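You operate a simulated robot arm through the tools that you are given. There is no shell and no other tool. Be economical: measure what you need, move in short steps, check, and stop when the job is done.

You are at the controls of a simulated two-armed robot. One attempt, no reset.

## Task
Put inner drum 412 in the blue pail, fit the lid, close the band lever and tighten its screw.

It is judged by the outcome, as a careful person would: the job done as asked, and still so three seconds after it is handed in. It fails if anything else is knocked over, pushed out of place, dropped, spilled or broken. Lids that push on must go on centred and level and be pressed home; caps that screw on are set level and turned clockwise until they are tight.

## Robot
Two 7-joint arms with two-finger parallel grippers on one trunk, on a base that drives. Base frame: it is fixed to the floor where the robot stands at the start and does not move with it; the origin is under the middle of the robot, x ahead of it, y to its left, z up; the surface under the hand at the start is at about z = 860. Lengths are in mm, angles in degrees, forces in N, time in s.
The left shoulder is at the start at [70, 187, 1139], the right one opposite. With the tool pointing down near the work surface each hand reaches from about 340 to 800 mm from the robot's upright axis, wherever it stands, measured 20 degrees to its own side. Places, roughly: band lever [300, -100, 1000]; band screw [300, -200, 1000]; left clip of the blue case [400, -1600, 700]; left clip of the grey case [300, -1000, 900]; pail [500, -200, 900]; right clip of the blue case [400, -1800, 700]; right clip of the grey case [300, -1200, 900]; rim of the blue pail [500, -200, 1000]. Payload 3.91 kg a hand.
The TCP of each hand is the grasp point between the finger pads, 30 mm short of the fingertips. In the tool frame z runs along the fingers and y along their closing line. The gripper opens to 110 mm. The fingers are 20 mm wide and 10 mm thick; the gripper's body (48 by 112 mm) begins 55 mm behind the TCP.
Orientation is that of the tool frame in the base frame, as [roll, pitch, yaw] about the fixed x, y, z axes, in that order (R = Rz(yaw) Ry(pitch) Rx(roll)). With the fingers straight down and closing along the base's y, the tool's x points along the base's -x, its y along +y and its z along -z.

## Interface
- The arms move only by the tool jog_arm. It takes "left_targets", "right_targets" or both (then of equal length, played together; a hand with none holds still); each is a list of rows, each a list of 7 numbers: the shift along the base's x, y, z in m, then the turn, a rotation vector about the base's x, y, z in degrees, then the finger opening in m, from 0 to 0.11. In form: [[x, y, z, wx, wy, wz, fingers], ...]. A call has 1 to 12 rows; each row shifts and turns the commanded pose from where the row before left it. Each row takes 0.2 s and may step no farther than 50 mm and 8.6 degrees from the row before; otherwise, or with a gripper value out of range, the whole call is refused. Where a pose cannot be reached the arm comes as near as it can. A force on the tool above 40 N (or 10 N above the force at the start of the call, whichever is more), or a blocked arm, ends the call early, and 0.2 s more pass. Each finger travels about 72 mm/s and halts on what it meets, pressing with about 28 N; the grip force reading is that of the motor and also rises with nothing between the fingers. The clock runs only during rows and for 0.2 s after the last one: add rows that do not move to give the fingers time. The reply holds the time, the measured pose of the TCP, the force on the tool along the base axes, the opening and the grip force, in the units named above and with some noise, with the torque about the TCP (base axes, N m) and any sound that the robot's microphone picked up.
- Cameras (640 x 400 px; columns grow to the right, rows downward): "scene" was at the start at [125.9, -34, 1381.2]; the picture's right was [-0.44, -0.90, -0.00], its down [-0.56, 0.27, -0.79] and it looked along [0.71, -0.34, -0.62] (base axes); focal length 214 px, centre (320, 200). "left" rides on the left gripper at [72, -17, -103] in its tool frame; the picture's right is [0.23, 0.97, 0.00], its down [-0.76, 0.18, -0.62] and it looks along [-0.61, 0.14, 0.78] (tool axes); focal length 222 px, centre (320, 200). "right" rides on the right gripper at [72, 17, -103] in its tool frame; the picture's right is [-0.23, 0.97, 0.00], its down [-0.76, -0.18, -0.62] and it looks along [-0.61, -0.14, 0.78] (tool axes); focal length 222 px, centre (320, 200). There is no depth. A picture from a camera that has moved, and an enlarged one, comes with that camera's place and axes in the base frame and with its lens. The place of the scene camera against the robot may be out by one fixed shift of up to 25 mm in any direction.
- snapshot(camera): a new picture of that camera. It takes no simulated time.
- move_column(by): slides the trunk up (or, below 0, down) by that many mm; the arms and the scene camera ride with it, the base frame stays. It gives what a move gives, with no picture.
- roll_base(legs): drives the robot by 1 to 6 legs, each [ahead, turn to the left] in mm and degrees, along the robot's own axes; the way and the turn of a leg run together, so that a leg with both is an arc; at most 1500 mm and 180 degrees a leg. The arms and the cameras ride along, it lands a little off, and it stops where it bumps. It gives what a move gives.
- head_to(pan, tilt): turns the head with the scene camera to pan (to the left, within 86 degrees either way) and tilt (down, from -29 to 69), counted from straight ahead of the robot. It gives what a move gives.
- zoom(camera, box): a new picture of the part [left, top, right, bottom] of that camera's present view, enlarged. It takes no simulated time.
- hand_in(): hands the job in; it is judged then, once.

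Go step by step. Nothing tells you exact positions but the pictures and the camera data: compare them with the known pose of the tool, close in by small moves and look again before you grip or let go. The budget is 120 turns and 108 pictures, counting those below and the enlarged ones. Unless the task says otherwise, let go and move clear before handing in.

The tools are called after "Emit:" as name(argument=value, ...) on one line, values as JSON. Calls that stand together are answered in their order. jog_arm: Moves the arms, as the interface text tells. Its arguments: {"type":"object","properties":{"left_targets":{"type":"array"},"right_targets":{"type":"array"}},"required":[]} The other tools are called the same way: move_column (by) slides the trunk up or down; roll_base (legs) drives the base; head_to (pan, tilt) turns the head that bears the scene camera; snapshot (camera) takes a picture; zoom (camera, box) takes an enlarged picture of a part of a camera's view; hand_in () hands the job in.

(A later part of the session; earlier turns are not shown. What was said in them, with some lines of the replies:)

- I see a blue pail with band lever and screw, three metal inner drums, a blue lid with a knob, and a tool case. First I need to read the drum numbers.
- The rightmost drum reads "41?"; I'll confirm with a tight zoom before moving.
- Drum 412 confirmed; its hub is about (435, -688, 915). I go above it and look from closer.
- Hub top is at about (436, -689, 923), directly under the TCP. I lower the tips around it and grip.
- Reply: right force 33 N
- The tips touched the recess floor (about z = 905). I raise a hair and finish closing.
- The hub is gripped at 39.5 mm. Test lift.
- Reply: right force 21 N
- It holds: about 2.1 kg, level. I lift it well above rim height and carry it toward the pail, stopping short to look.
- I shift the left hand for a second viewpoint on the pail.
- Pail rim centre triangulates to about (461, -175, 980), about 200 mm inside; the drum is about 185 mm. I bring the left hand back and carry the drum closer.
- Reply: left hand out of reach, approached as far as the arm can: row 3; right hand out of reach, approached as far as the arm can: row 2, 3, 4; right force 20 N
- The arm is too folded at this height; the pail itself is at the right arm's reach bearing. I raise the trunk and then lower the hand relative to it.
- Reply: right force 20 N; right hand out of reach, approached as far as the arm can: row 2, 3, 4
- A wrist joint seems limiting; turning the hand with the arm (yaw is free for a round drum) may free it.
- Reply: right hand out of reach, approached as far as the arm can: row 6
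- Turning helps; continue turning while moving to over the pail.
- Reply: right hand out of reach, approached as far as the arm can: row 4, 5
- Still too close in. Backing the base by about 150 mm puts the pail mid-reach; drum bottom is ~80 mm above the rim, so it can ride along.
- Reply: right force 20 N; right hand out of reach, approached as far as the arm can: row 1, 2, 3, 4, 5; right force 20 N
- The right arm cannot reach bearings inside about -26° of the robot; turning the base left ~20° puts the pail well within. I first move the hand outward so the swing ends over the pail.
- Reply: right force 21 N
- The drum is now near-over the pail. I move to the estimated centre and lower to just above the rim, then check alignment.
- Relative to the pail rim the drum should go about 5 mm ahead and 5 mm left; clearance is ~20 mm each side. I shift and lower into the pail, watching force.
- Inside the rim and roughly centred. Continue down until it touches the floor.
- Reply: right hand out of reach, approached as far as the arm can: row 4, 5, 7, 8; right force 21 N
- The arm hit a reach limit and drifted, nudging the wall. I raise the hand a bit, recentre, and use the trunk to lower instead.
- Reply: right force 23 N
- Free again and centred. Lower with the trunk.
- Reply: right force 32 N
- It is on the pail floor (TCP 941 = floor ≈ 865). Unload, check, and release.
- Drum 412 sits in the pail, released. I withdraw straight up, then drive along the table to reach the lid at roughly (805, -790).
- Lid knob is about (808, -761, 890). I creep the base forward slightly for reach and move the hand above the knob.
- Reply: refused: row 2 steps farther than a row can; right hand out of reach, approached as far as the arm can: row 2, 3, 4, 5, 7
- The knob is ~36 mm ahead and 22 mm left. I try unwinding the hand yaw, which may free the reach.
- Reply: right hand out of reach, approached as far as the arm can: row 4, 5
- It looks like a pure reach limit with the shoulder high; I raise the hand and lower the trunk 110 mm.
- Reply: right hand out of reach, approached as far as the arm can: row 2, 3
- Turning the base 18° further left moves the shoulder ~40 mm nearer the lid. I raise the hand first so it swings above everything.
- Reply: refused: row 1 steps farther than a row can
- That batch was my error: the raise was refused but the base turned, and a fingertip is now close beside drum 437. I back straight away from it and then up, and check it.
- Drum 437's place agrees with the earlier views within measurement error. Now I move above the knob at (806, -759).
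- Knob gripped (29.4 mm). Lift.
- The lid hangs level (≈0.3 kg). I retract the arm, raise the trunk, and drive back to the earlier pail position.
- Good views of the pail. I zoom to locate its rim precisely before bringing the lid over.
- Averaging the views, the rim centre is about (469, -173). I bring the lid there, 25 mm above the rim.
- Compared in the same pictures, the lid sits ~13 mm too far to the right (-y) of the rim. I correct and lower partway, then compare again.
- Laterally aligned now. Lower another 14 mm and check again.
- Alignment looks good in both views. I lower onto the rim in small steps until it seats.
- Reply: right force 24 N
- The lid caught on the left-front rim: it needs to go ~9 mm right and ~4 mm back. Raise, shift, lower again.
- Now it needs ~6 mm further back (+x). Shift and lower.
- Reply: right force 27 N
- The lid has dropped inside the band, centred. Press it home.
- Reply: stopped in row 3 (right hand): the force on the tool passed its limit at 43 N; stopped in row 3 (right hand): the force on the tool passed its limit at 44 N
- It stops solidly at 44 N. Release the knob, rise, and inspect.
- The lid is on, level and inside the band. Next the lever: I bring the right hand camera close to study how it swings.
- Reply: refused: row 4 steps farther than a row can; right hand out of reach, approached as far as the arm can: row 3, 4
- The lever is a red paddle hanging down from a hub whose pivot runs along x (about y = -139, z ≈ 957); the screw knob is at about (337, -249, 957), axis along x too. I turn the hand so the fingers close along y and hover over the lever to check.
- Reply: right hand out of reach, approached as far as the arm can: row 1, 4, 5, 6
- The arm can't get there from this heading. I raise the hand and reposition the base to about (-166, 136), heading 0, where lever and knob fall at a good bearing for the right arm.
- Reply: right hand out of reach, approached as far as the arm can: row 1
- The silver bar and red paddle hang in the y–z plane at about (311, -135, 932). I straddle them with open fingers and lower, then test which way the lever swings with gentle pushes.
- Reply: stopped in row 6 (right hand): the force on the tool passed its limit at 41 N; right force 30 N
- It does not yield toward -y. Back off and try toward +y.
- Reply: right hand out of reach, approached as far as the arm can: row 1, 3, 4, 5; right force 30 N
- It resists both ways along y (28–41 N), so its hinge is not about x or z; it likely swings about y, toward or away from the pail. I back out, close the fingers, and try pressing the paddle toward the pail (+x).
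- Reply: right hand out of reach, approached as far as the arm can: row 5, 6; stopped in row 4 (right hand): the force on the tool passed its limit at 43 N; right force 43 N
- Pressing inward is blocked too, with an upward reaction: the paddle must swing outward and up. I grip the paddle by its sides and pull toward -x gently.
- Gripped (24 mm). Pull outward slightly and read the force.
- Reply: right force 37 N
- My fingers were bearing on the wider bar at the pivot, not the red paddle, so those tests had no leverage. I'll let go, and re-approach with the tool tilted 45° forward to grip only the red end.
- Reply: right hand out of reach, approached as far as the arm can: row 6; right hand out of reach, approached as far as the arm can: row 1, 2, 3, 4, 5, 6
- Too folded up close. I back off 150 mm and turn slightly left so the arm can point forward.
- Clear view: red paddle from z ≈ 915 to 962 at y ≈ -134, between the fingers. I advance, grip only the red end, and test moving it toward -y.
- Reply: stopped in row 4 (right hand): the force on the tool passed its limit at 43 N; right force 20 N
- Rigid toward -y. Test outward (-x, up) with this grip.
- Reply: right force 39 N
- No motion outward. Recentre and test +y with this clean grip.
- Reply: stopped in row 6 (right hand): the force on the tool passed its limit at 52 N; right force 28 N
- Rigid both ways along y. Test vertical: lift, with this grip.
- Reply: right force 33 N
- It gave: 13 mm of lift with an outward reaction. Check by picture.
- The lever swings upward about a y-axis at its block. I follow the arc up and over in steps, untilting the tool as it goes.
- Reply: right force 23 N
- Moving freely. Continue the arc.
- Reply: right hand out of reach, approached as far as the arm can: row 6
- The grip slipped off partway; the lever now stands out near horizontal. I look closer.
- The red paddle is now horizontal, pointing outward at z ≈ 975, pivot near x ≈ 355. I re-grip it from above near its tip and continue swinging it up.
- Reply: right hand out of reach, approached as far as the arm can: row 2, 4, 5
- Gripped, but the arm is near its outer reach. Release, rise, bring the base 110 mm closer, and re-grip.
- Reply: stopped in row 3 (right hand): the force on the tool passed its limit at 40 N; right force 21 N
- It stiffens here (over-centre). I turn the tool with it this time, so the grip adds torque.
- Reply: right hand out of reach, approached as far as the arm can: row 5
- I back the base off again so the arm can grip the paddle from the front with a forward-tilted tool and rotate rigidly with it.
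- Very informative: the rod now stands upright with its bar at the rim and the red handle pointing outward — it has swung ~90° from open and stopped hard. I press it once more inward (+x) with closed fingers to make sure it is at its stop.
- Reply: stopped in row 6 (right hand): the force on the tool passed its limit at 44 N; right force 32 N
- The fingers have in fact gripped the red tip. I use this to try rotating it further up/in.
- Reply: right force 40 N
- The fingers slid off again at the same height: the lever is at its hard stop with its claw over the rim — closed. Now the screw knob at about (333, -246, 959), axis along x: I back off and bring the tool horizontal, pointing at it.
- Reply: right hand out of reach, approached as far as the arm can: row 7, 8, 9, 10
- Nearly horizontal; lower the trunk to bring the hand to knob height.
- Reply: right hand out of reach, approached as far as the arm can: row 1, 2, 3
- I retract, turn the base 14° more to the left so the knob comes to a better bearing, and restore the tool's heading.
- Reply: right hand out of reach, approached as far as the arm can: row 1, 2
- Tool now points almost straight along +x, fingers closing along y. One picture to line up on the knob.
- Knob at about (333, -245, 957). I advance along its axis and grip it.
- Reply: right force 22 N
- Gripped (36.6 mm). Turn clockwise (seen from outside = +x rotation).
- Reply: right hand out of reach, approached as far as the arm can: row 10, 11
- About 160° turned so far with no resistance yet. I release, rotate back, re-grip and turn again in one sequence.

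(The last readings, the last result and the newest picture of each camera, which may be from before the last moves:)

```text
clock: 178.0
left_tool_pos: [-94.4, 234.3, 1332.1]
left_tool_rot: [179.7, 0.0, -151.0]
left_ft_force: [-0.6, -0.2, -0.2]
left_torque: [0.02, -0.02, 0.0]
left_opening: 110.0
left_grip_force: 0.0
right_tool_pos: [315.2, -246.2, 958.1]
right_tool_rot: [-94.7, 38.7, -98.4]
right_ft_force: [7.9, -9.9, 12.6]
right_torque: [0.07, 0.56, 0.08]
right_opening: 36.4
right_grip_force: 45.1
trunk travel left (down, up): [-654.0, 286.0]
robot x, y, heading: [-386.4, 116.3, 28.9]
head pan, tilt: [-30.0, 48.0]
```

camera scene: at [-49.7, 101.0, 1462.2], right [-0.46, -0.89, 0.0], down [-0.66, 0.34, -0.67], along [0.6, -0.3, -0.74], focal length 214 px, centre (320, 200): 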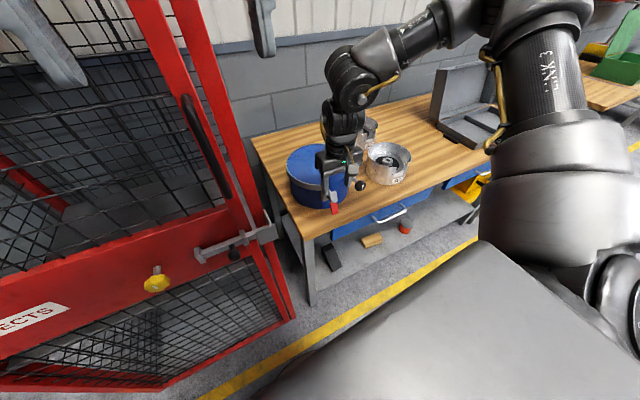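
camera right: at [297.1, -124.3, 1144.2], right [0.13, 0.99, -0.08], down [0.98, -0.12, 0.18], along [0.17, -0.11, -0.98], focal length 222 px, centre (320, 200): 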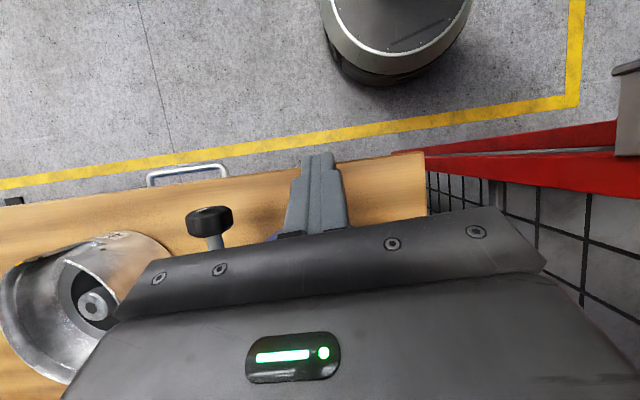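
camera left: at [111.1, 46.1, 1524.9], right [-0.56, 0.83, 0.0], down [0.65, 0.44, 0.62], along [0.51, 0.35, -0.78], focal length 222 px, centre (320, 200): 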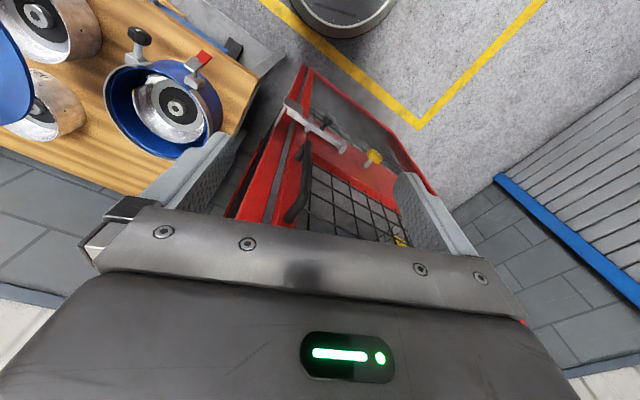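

Emit:
jog_arm(right_targets=[[0, -0.001, 0.001, 8, 0, 0, 0], [0, 0, 0, 8, 0, 0, 0], [0, 0, 0, 8, 0, 0, 0], [0, 0, 0, 8, 0, 0, 0], [0, 0, 0, 8, 0, 0, 0], [0, 0, 0, 8, 0, 0, 0], [0, 0, 0, 8, 0, 0, 0], [0, 0, 0, 8, 0, 0, 0], [0, 0, 0, 8, 0, 0, 0], [0, 0, 0, 8, 0, 0, 0]])

Emit:
jog_arm(right_targets=[[0, 0.001, -0.001, 8, 0, 0, 0], [0, 0, 0, 8, 0, 0, 0], [0, 0, 0, 8, 0, 0, 0], [0, 0, 0, 8, 0, 0, 0], [0, 0, 0, 8, 0, 0, 0], [0, 0, 0, 8, 0, 0, 0], [0, 0, 0, 8, 0, 0, 0], [0, 0, 0, 8, 0, 0, 0], [0, 0, 0, 8, 0, 0, 0]])

```text
clock: 180.2
left_tool_pos: [-94.7, 236.8, 1331.6]
left_tool_rot: [179.8, -0.1, -151.0]
left_ft_force: [-0.1, -0.2, 0.1]
left_torque: [-0.01, -0.01, 0.04]
left_opening: 110.0
left_grip_force: 0.0
right_tool_pos: [315.3, -244.4, 959.2]
right_tool_rot: [102.1, 60.5, 103.7]
right_ft_force: [0.2, 6.4, 0.9]
right_torque: [-0.63, -0.06, 0.75]
right_opening: 36.7
right_grip_force: 45.2
trunk travel left (down, up): [-654.0, 286.0]
robot x, y, heading: [-385.7, 116.1, 29.1]
head pan, tilt: [-30.0, 48.0]
```

```text
clock: 182.2
left_tool_pos: [-95.2, 237.2, 1332.3]
left_tool_rot: [180.0, -0.2, -151.1]
left_ft_force: [-0.3, 0.5, -0.4]
left_torque: [0.0, 0.01, 0.03]
left_opening: 110.2
left_grip_force: 0.1
right_tool_pos: [315.6, -243.8, 960.4]
right_tool_rot: [88.8, -10.7, 96.9]
right_ft_force: [10.4, 4.8, 19.8]
right_torque: [-0.8, -1.01, 0.08]
right_opening: 36.9
right_grip_force: 45.3
trunk travel left (down, up): [-654.0, 286.0]
robot x, y, heading: [-390.1, 121.3, 29.0]
head pan, tilt: [-30.0, 48.0]
```

Resistance has appeared (torque about x now -0.8 N m). One more stroke to make sure it is tight.

Emit:
jog_arm(right_targets=[[0, 0, -0.001, 0, 0, 0, 0.05], [0, 0, 0, 0, 0, 0, 0.07], [0, 0, 0, -8, 0, 0, 0.07], [0, 0, 0, -8, 0, 0, 0.07], [0, 0, 0, -8, 0, 0, 0.07], [0, 0, 0, -8, 0, 0, 0.07], [0, 0, 0, -8, 0, 0, 0.07], [0, 0, 0, -8, 0, 0, 0.07], [0, 0, 0, -8, 0, 0, 0.07], [0, 0, 0, -8, 0, 0, 0.07], [0, 0, 0, -8, 0, 0, 0.07], [0, 0, 0, -8, 0, 0, 0.07]])

Emit:
jog_arm(right_targets=[[0, 0, 0, -8, 0, 0, 0.07], [0, 0, 0, -8, 0, 0, 0.07], [0, 0, 0, -8, 0, 0, 0.07], [0, 0, 0, -8, 0, 0, 0.07], [0, 0, 0, -8, 0, 0, 0.07], [0, 0, 0, -8, 0, 0, 0.07], [0, 0, 0, -8, 0, 0, 0.07], [0, 0, 0, -8, 0, 0, 0.07], [0, 0, 0, -8, 0, 0, 0.07], [0, 0, 0, 0, 0, 0, 0.04], [0, 0, 0, 0, 0, 0, 0.0], [0, 0, 0, 0, 0, 0, 0.0]])

Emit:
jog_arm(right_targets=[[0, -0.001, 0.001, 8, 0, 0, 0], [0, 0, 0, 8, 0, 0, 0], [0, 0, 0, 8, 0, 0, 0], [0, 0, 0, 8, 0, 0, 0], [0, 0, 0, 8, 0, 0, 0]])

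```text
clock: 184.8
left_tool_pos: [-93.8, 233.8, 1331.5]
left_tool_rot: [179.8, -0.3, -151.0]
left_ft_force: [-0.6, -0.8, -0.3]
left_torque: [-0.03, -0.01, 0.02]
left_opening: 109.8
left_grip_force: 0.1
right_tool_pos: [316.4, -245.4, 956.7]
right_tool_rot: [107.3, 68.4, 108.3]
right_ft_force: [-0.8, -1.1, -0.4]
right_torque: [-0.01, 0.0, 0.01]
right_opening: 70.0
right_grip_force: 0.0
trunk travel left (down, up): [-654.0, 286.0]
robot x, y, heading: [-386.9, 119.3, 28.8]
head pan, tilt: [-30.0, 48.0]
```

```text
clock: 187.4
left_tool_pos: [-95.6, 234.3, 1331.5]
left_tool_rot: [179.7, 0.0, -151.0]
left_ft_force: [-0.3, -0.3, -0.7]
left_torque: [-0.01, -0.02, 0.0]
left_opening: 110.1
left_grip_force: 0.1
right_tool_pos: [316.6, -248.4, 958.0]
right_tool_rot: [-94.6, 38.6, -98.5]
right_ft_force: [9.7, -11.7, 15.7]
right_torque: [0.06, 0.72, -0.1]
right_opening: 36.8
right_grip_force: 45.1
trunk travel left (down, up): [-654.0, 286.0]
robot x, y, heading: [-389.0, 121.6, 29.1]
head pan, tilt: [-30.0, 48.0]
```

```text
clock: 188.6
left_tool_pos: [-94.3, 234.0, 1331.5]
left_tool_rot: [180.0, -0.2, -151.0]
left_ft_force: [0.0, -0.5, 0.6]
left_torque: [-0.01, 0.01, -0.02]
left_opening: 110.1
left_grip_force: 0.0
right_tool_pos: [315.7, -245.9, 955.5]
right_tool_rot: [-121.0, 76.9, -122.0]
right_ft_force: [-1.1, -3.7, 0.4]
right_torque: [-0.81, 0.19, 0.38]
right_opening: 35.8
right_grip_force: 44.7
trunk travel left (down, up): [-654.0, 286.0]
robot x, y, heading: [-390.6, 120.1, 28.8]
head pan, tilt: [-30.0, 48.0]
```

Torque saturates at about 0.8 N m straight away. A few degrees more to confirm.

Emit:
jog_arm(right_targets=[[0, 0, 0, 8, 0, 0, 0], [0, 0, 0, 8, 0, 0, 0], [0, 0, 0, 8, 0, 0, 0], [0, 0, 0, 8, 0, 0, 0]])

```text
clock: 189.6
left_tool_pos: [-92.9, 235.2, 1331.2]
left_tool_rot: [179.8, -0.3, -151.1]
left_ft_force: [-0.3, -0.4, 0.7]
left_torque: [0.01, -0.01, 0.03]
left_opening: 110.0
left_grip_force: 0.1
right_tool_pos: [315.1, -244.9, 956.4]
right_tool_rot: [107.8, 68.1, 108.8]
right_ft_force: [-8.1, 18.2, -14.5]
right_torque: [-0.64, 0.46, 0.79]
right_opening: 36.7
right_grip_force: 44.8
trunk travel left (down, up): [-654.0, 286.0]
robot x, y, heading: [-387.2, 117.7, 29.2]
head pan, tilt: [-30.0, 48.0]
```

It only slips now — the screw is tight. I release and withdraw straight back, then use the last picture to check everything.

Emit:
jog_arm(right_targets=[[0, 0, 0, 0, 0, 0, 0.05], [0, 0, 0, 0, 0, 0, 0.07], [0, 0, 0, 0, 0, 0, 0.07], [-0.03, 0, 0, 0, 0, 0, 0.07], [-0.04, 0, 0, 0, 0, 0, 0.07], [-0.04, 0, 0, 0, 0, 0, 0.07], [-0.04, -0.01, 0.02, 0, 0, 0, 0.07], [-0.03, -0.03, 0.02, 0, 0, 0, 0.07], [0, -0.04, 0, 0, 0, 0, 0.07], [0, -0.04, 0, 0, 0, 0, 0.07]])

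Emit:
head_to(pan=-46, tilt=36)

Emit:
zoom(camera="scene", box=[220, 80, 460, 320])

```text
clock: 191.8
left_tool_pos: [-94.9, 232.3, 1331.1]
left_tool_rot: [179.9, 0.0, -151.0]
left_ft_force: [-1.0, -0.3, 0.4]
left_torque: [0.03, 0.01, 0.07]
left_opening: 109.9
left_grip_force: 0.1
right_tool_pos: [138.5, -365.8, 997.6]
right_tool_rot: [107.3, 68.1, 108.0]
right_ft_force: [-0.7, -0.2, -0.6]
right_torque: [0.02, -0.04, 0.0]
right_opening: 70.1
right_grip_force: 0.0
trunk travel left (down, up): [-654.0, 286.0]
robot x, y, heading: [-394.8, 118.3, 29.3]
head pan, tilt: [-30.0, 48.0]
```

```text
clock: 192.6
left_tool_pos: [-93.2, 234.2, 1331.4]
left_tool_rot: [179.9, -0.2, -151.0]
left_ft_force: [0.1, 0.7, -0.2]
left_torque: [0.02, 0.01, 0.0]
left_opening: 110.1
left_grip_force: 0.2
right_tool_pos: [138.0, -365.0, 997.7]
right_tool_rot: [107.3, 68.2, 108.2]
right_ft_force: [0.4, -0.5, -0.3]
right_torque: [0.0, -0.02, -0.04]
right_opening: 69.9
right_grip_force: 0.1
trunk travel left (down, up): [-654.0, 286.0]
robot x, y, heading: [-386.7, 119.9, 29.0]
head pan, tilt: [-46.0, 36.0]
```

```text
1.67 times, centred on (340, 200) of scene
camera zoom: at [-261.5, 120.8, 1389.6], right [-0.29, -0.96, 0.0], down [-0.56, 0.17, -0.81], along [0.77, -0.24, -0.59], focal length 358 px, centre (287, 200)
```

zoom: 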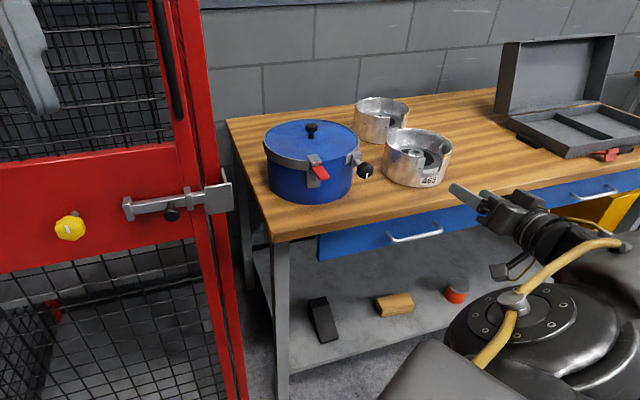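

Everything else is undisturbed. To be sure of the lever I make one last clean test without slipping: closed fingers level under the red handle, lifting gently.

Emit:
jog_arm(right_targets=[[0, 0.045, 0, 0, 0, 0, 0.0], [0, 0.045, 0, 0, 0, 0, 0.0], [0, 0.045, -0.01, 0, 0, 0, 0.0], [0, 0.045, -0.015, 0, 0, 0, 0.0], [0, 0.045, -0.02, 0, 0, 0, 0.0], [0, 0.004, -0.01, 0, 0, 0, 0.0], [0.03, 0, 0, 0, 0, 0, 0.0], [0, 0, 0, 0, 0, 0, 0.0]])

```text
clock: 194.4
left_tool_pos: [-95.0, 233.4, 1332.2]
left_tool_rot: [179.9, 0.0, -151.0]
left_ft_force: [0.5, 0.2, -0.5]
left_torque: [0.0, 0.02, -0.01]
left_opening: 109.7
left_grip_force: 0.1
right_tool_pos: [207.9, -199.3, 954.4]
right_tool_rot: [107.2, 68.1, 108.1]
right_ft_force: [0.1, 0.3, 0.4]
right_torque: [0.0, 0.02, 0.02]
right_opening: 0.1
right_grip_force: 27.7
right hand out of reach, approached as far as the arm can: row 2, 3, 4, 5, 6
trunk travel left (down, up): [-654.0, 286.0]
robot x, y, heading: [-387.6, 119.4, 29.0]
head pan, tilt: [-46.0, 36.0]
```

Emit:
jog_arm(right_targets=[[0.02, 0.02, 0, 0, 0, 0, 0.0], [0.02, 0.02, -0.002, 0, 0, 0, 0.0], [0.015, 0.015, -0.004, 0, 0, 0, 0.0], [0.01, 0.007, -0.004, 0, 0, 0, 0.0], [0, 0, 0, 0, 0, 0, 0.0]])

```text
clock: 195.6
left_tool_pos: [-94.9, 234.0, 1330.4]
left_tool_rot: [179.9, -0.3, -151.1]
left_ft_force: [-0.2, -0.2, 0.2]
left_torque: [0.01, 0.0, -0.01]
left_opening: 110.1
left_grip_force: 0.0
right_tool_pos: [272.2, -168.1, 971.5]
right_tool_rot: [107.7, 68.0, 108.6]
right_ft_force: [0.6, 0.0, -0.5]
right_torque: [0.05, -0.02, 0.0]
right_opening: 0.2
right_grip_force: 28.3
right hand out of reach, approached as far as the arm can: row 1, 2, 3, 4
trunk travel left (down, up): [-654.0, 286.0]
robot x, y, heading: [-387.9, 120.9, 28.8]
head pan, tilt: [-46.0, 36.0]
```

Emit:
move_column(by=-28)

Emit:
roll_base(legs=[[0, 3]])

```text
clock: 196.3
left_tool_pos: [-93.5, 234.5, 1304.3]
left_tool_rot: [179.9, -0.2, -150.9]
left_ft_force: [-0.3, 0.2, -0.4]
left_torque: [0.01, -0.03, -0.02]
left_opening: 109.9
left_grip_force: 0.1
right_tool_pos: [272.7, -167.6, 943.7]
right_tool_rot: [107.7, 68.2, 108.6]
right_ft_force: [-0.6, -0.1, -0.2]
right_torque: [0.01, 0.01, 0.02]
right_opening: 0.1
right_grip_force: 28.0
trunk travel left (down, up): [-626.0, 314.0]
robot x, y, heading: [-384.6, 119.1, 29.2]
head pan, tilt: [-46.0, 36.0]
```

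```text
clock: 197.1
left_tool_pos: [-100.4, 248.9, 1303.8]
left_tool_rot: [179.7, -0.2, -147.9]
left_ft_force: [0.7, 0.5, -0.6]
left_torque: [0.01, -0.02, -0.01]
left_opening: 109.8
left_grip_force: 0.1
right_tool_pos: [285.4, -134.2, 941.9]
right_tool_rot: [107.7, 68.0, 111.6]
right_ft_force: [0.4, -0.2, -0.3]
right_torque: [-0.02, -0.01, 0.01]
right_opening: 0.0
right_grip_force: 28.1
trunk travel left (down, up): [-626.0, 314.0]
robot x, y, heading: [-387.8, 120.2, 31.9]
head pan, tilt: [-46.0, 36.0]
```

Under the handle. Lift in small steps.

Emit:
jog_arm(right_targets=[[0, 0, 0.005, 0, 0, 0, 0], [0, 0, 0.005, 0, 0, 0, 0], [0, 0, 0.004, 0, 0, 0, 0], [0, 0, 0.004, 0, 0, 0, 0], [0, 0, 0.004, 0, 0, 0, 0], [0, 0, 0.004, 0, 0, 0, 0], [0, 0, 0.004, 0, 0, 0, 0], [0, 0, 0.004, 0, 0, 0, 0], [0, 0, 0.004, 0, 0, 0, 0]])

```text
clock: 198.9
left_tool_pos: [-99.8, 248.2, 1304.6]
left_tool_rot: [179.8, -0.3, -148.1]
left_ft_force: [0.4, 0.1, -0.4]
left_torque: [-0.01, 0.03, 0.01]
left_opening: 110.1
left_grip_force: 0.1
right_tool_pos: [286.1, -132.8, 966.1]
right_tool_rot: [111.6, 67.9, 115.2]
right_ft_force: [1.2, -3.6, -13.0]
right_torque: [-0.04, 0.25, -0.04]
right_opening: 0.0
right_grip_force: 28.1
trunk travel left (down, up): [-626.0, 314.0]
robot x, y, heading: [-387.0, 117.3, 31.8]
head pan, tilt: [-46.0, 36.0]
stopped in row 9 (right hand): the force on the tool passed its limit at 44 N (the readings are from after the stop); the commanded pose is now the measured one
```

It stops dead at the same height with 44 N, while earlier it moved at ~20 N: the lever is at its end stop, closed. I lower, back clear and hand in.

Emit:
jog_arm(right_targets=[[0, 0, -0.012, 0, 0, 0, 0], [0, 0, -0.008, 0, 0, 0, 0], [-0.03, 0, 0, 0, 0, 0, 0], [-0.04, -0.01, 0, 0, 0, 0, 0], [-0.04, -0.02, 0, 0, 0, 0, 0], [-0.03, -0.02, 0.01, 0, 0, 0, 0.02], [0, 0, 0, 0, 0, 0, 0.02]])

```text
clock: 200.5
left_tool_pos: [-98.4, 250.3, 1303.7]
left_tool_rot: [179.8, -0.3, -148.0]
left_ft_force: [-0.4, -0.4, -0.7]
left_torque: [-0.01, 0.02, 0.0]
left_opening: 110.1
left_grip_force: 0.1
right_tool_pos: [176.5, -203.7, 940.8]
right_tool_rot: [110.4, 68.1, 114.3]
right_ft_force: [0.0, -0.7, 0.0]
right_torque: [-0.04, 0.0, 0.01]
right_opening: 20.2
right_grip_force: 0.1
right hand out of reach, approached as far as the arm can: row 5, 6
trunk travel left (down, up): [-626.0, 314.0]
robot x, y, heading: [-386.8, 118.8, 32.1]
head pan, tilt: [-46.0, 36.0]
```

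The hand is clear; drum 412 is in the pail, the lid is seated, the lever is at its stop and the screw is tight. Handing in.

Emit:
hand_in()

```text
The job is handed in.
```

I put drum 412 in the blue pail, pressed the lid home inside the band, swung the band lever up to its end stop and tightened the screw, then handed in; the result of the judging wasn't shown.

- **Lever:** I took it as closed because it stopped dead at 44 N after moving at about 20 N. I heard no click.
- **Screw:** the knob turned clockwise until my grip slipped at about 0.8 N m.
- **Drum 437:** one fingertip touched it lightly when a lift was refused and the base turned anyway. Its position matched the earlier pictures to within about 8 mm, which is roughly how well I could measure it.
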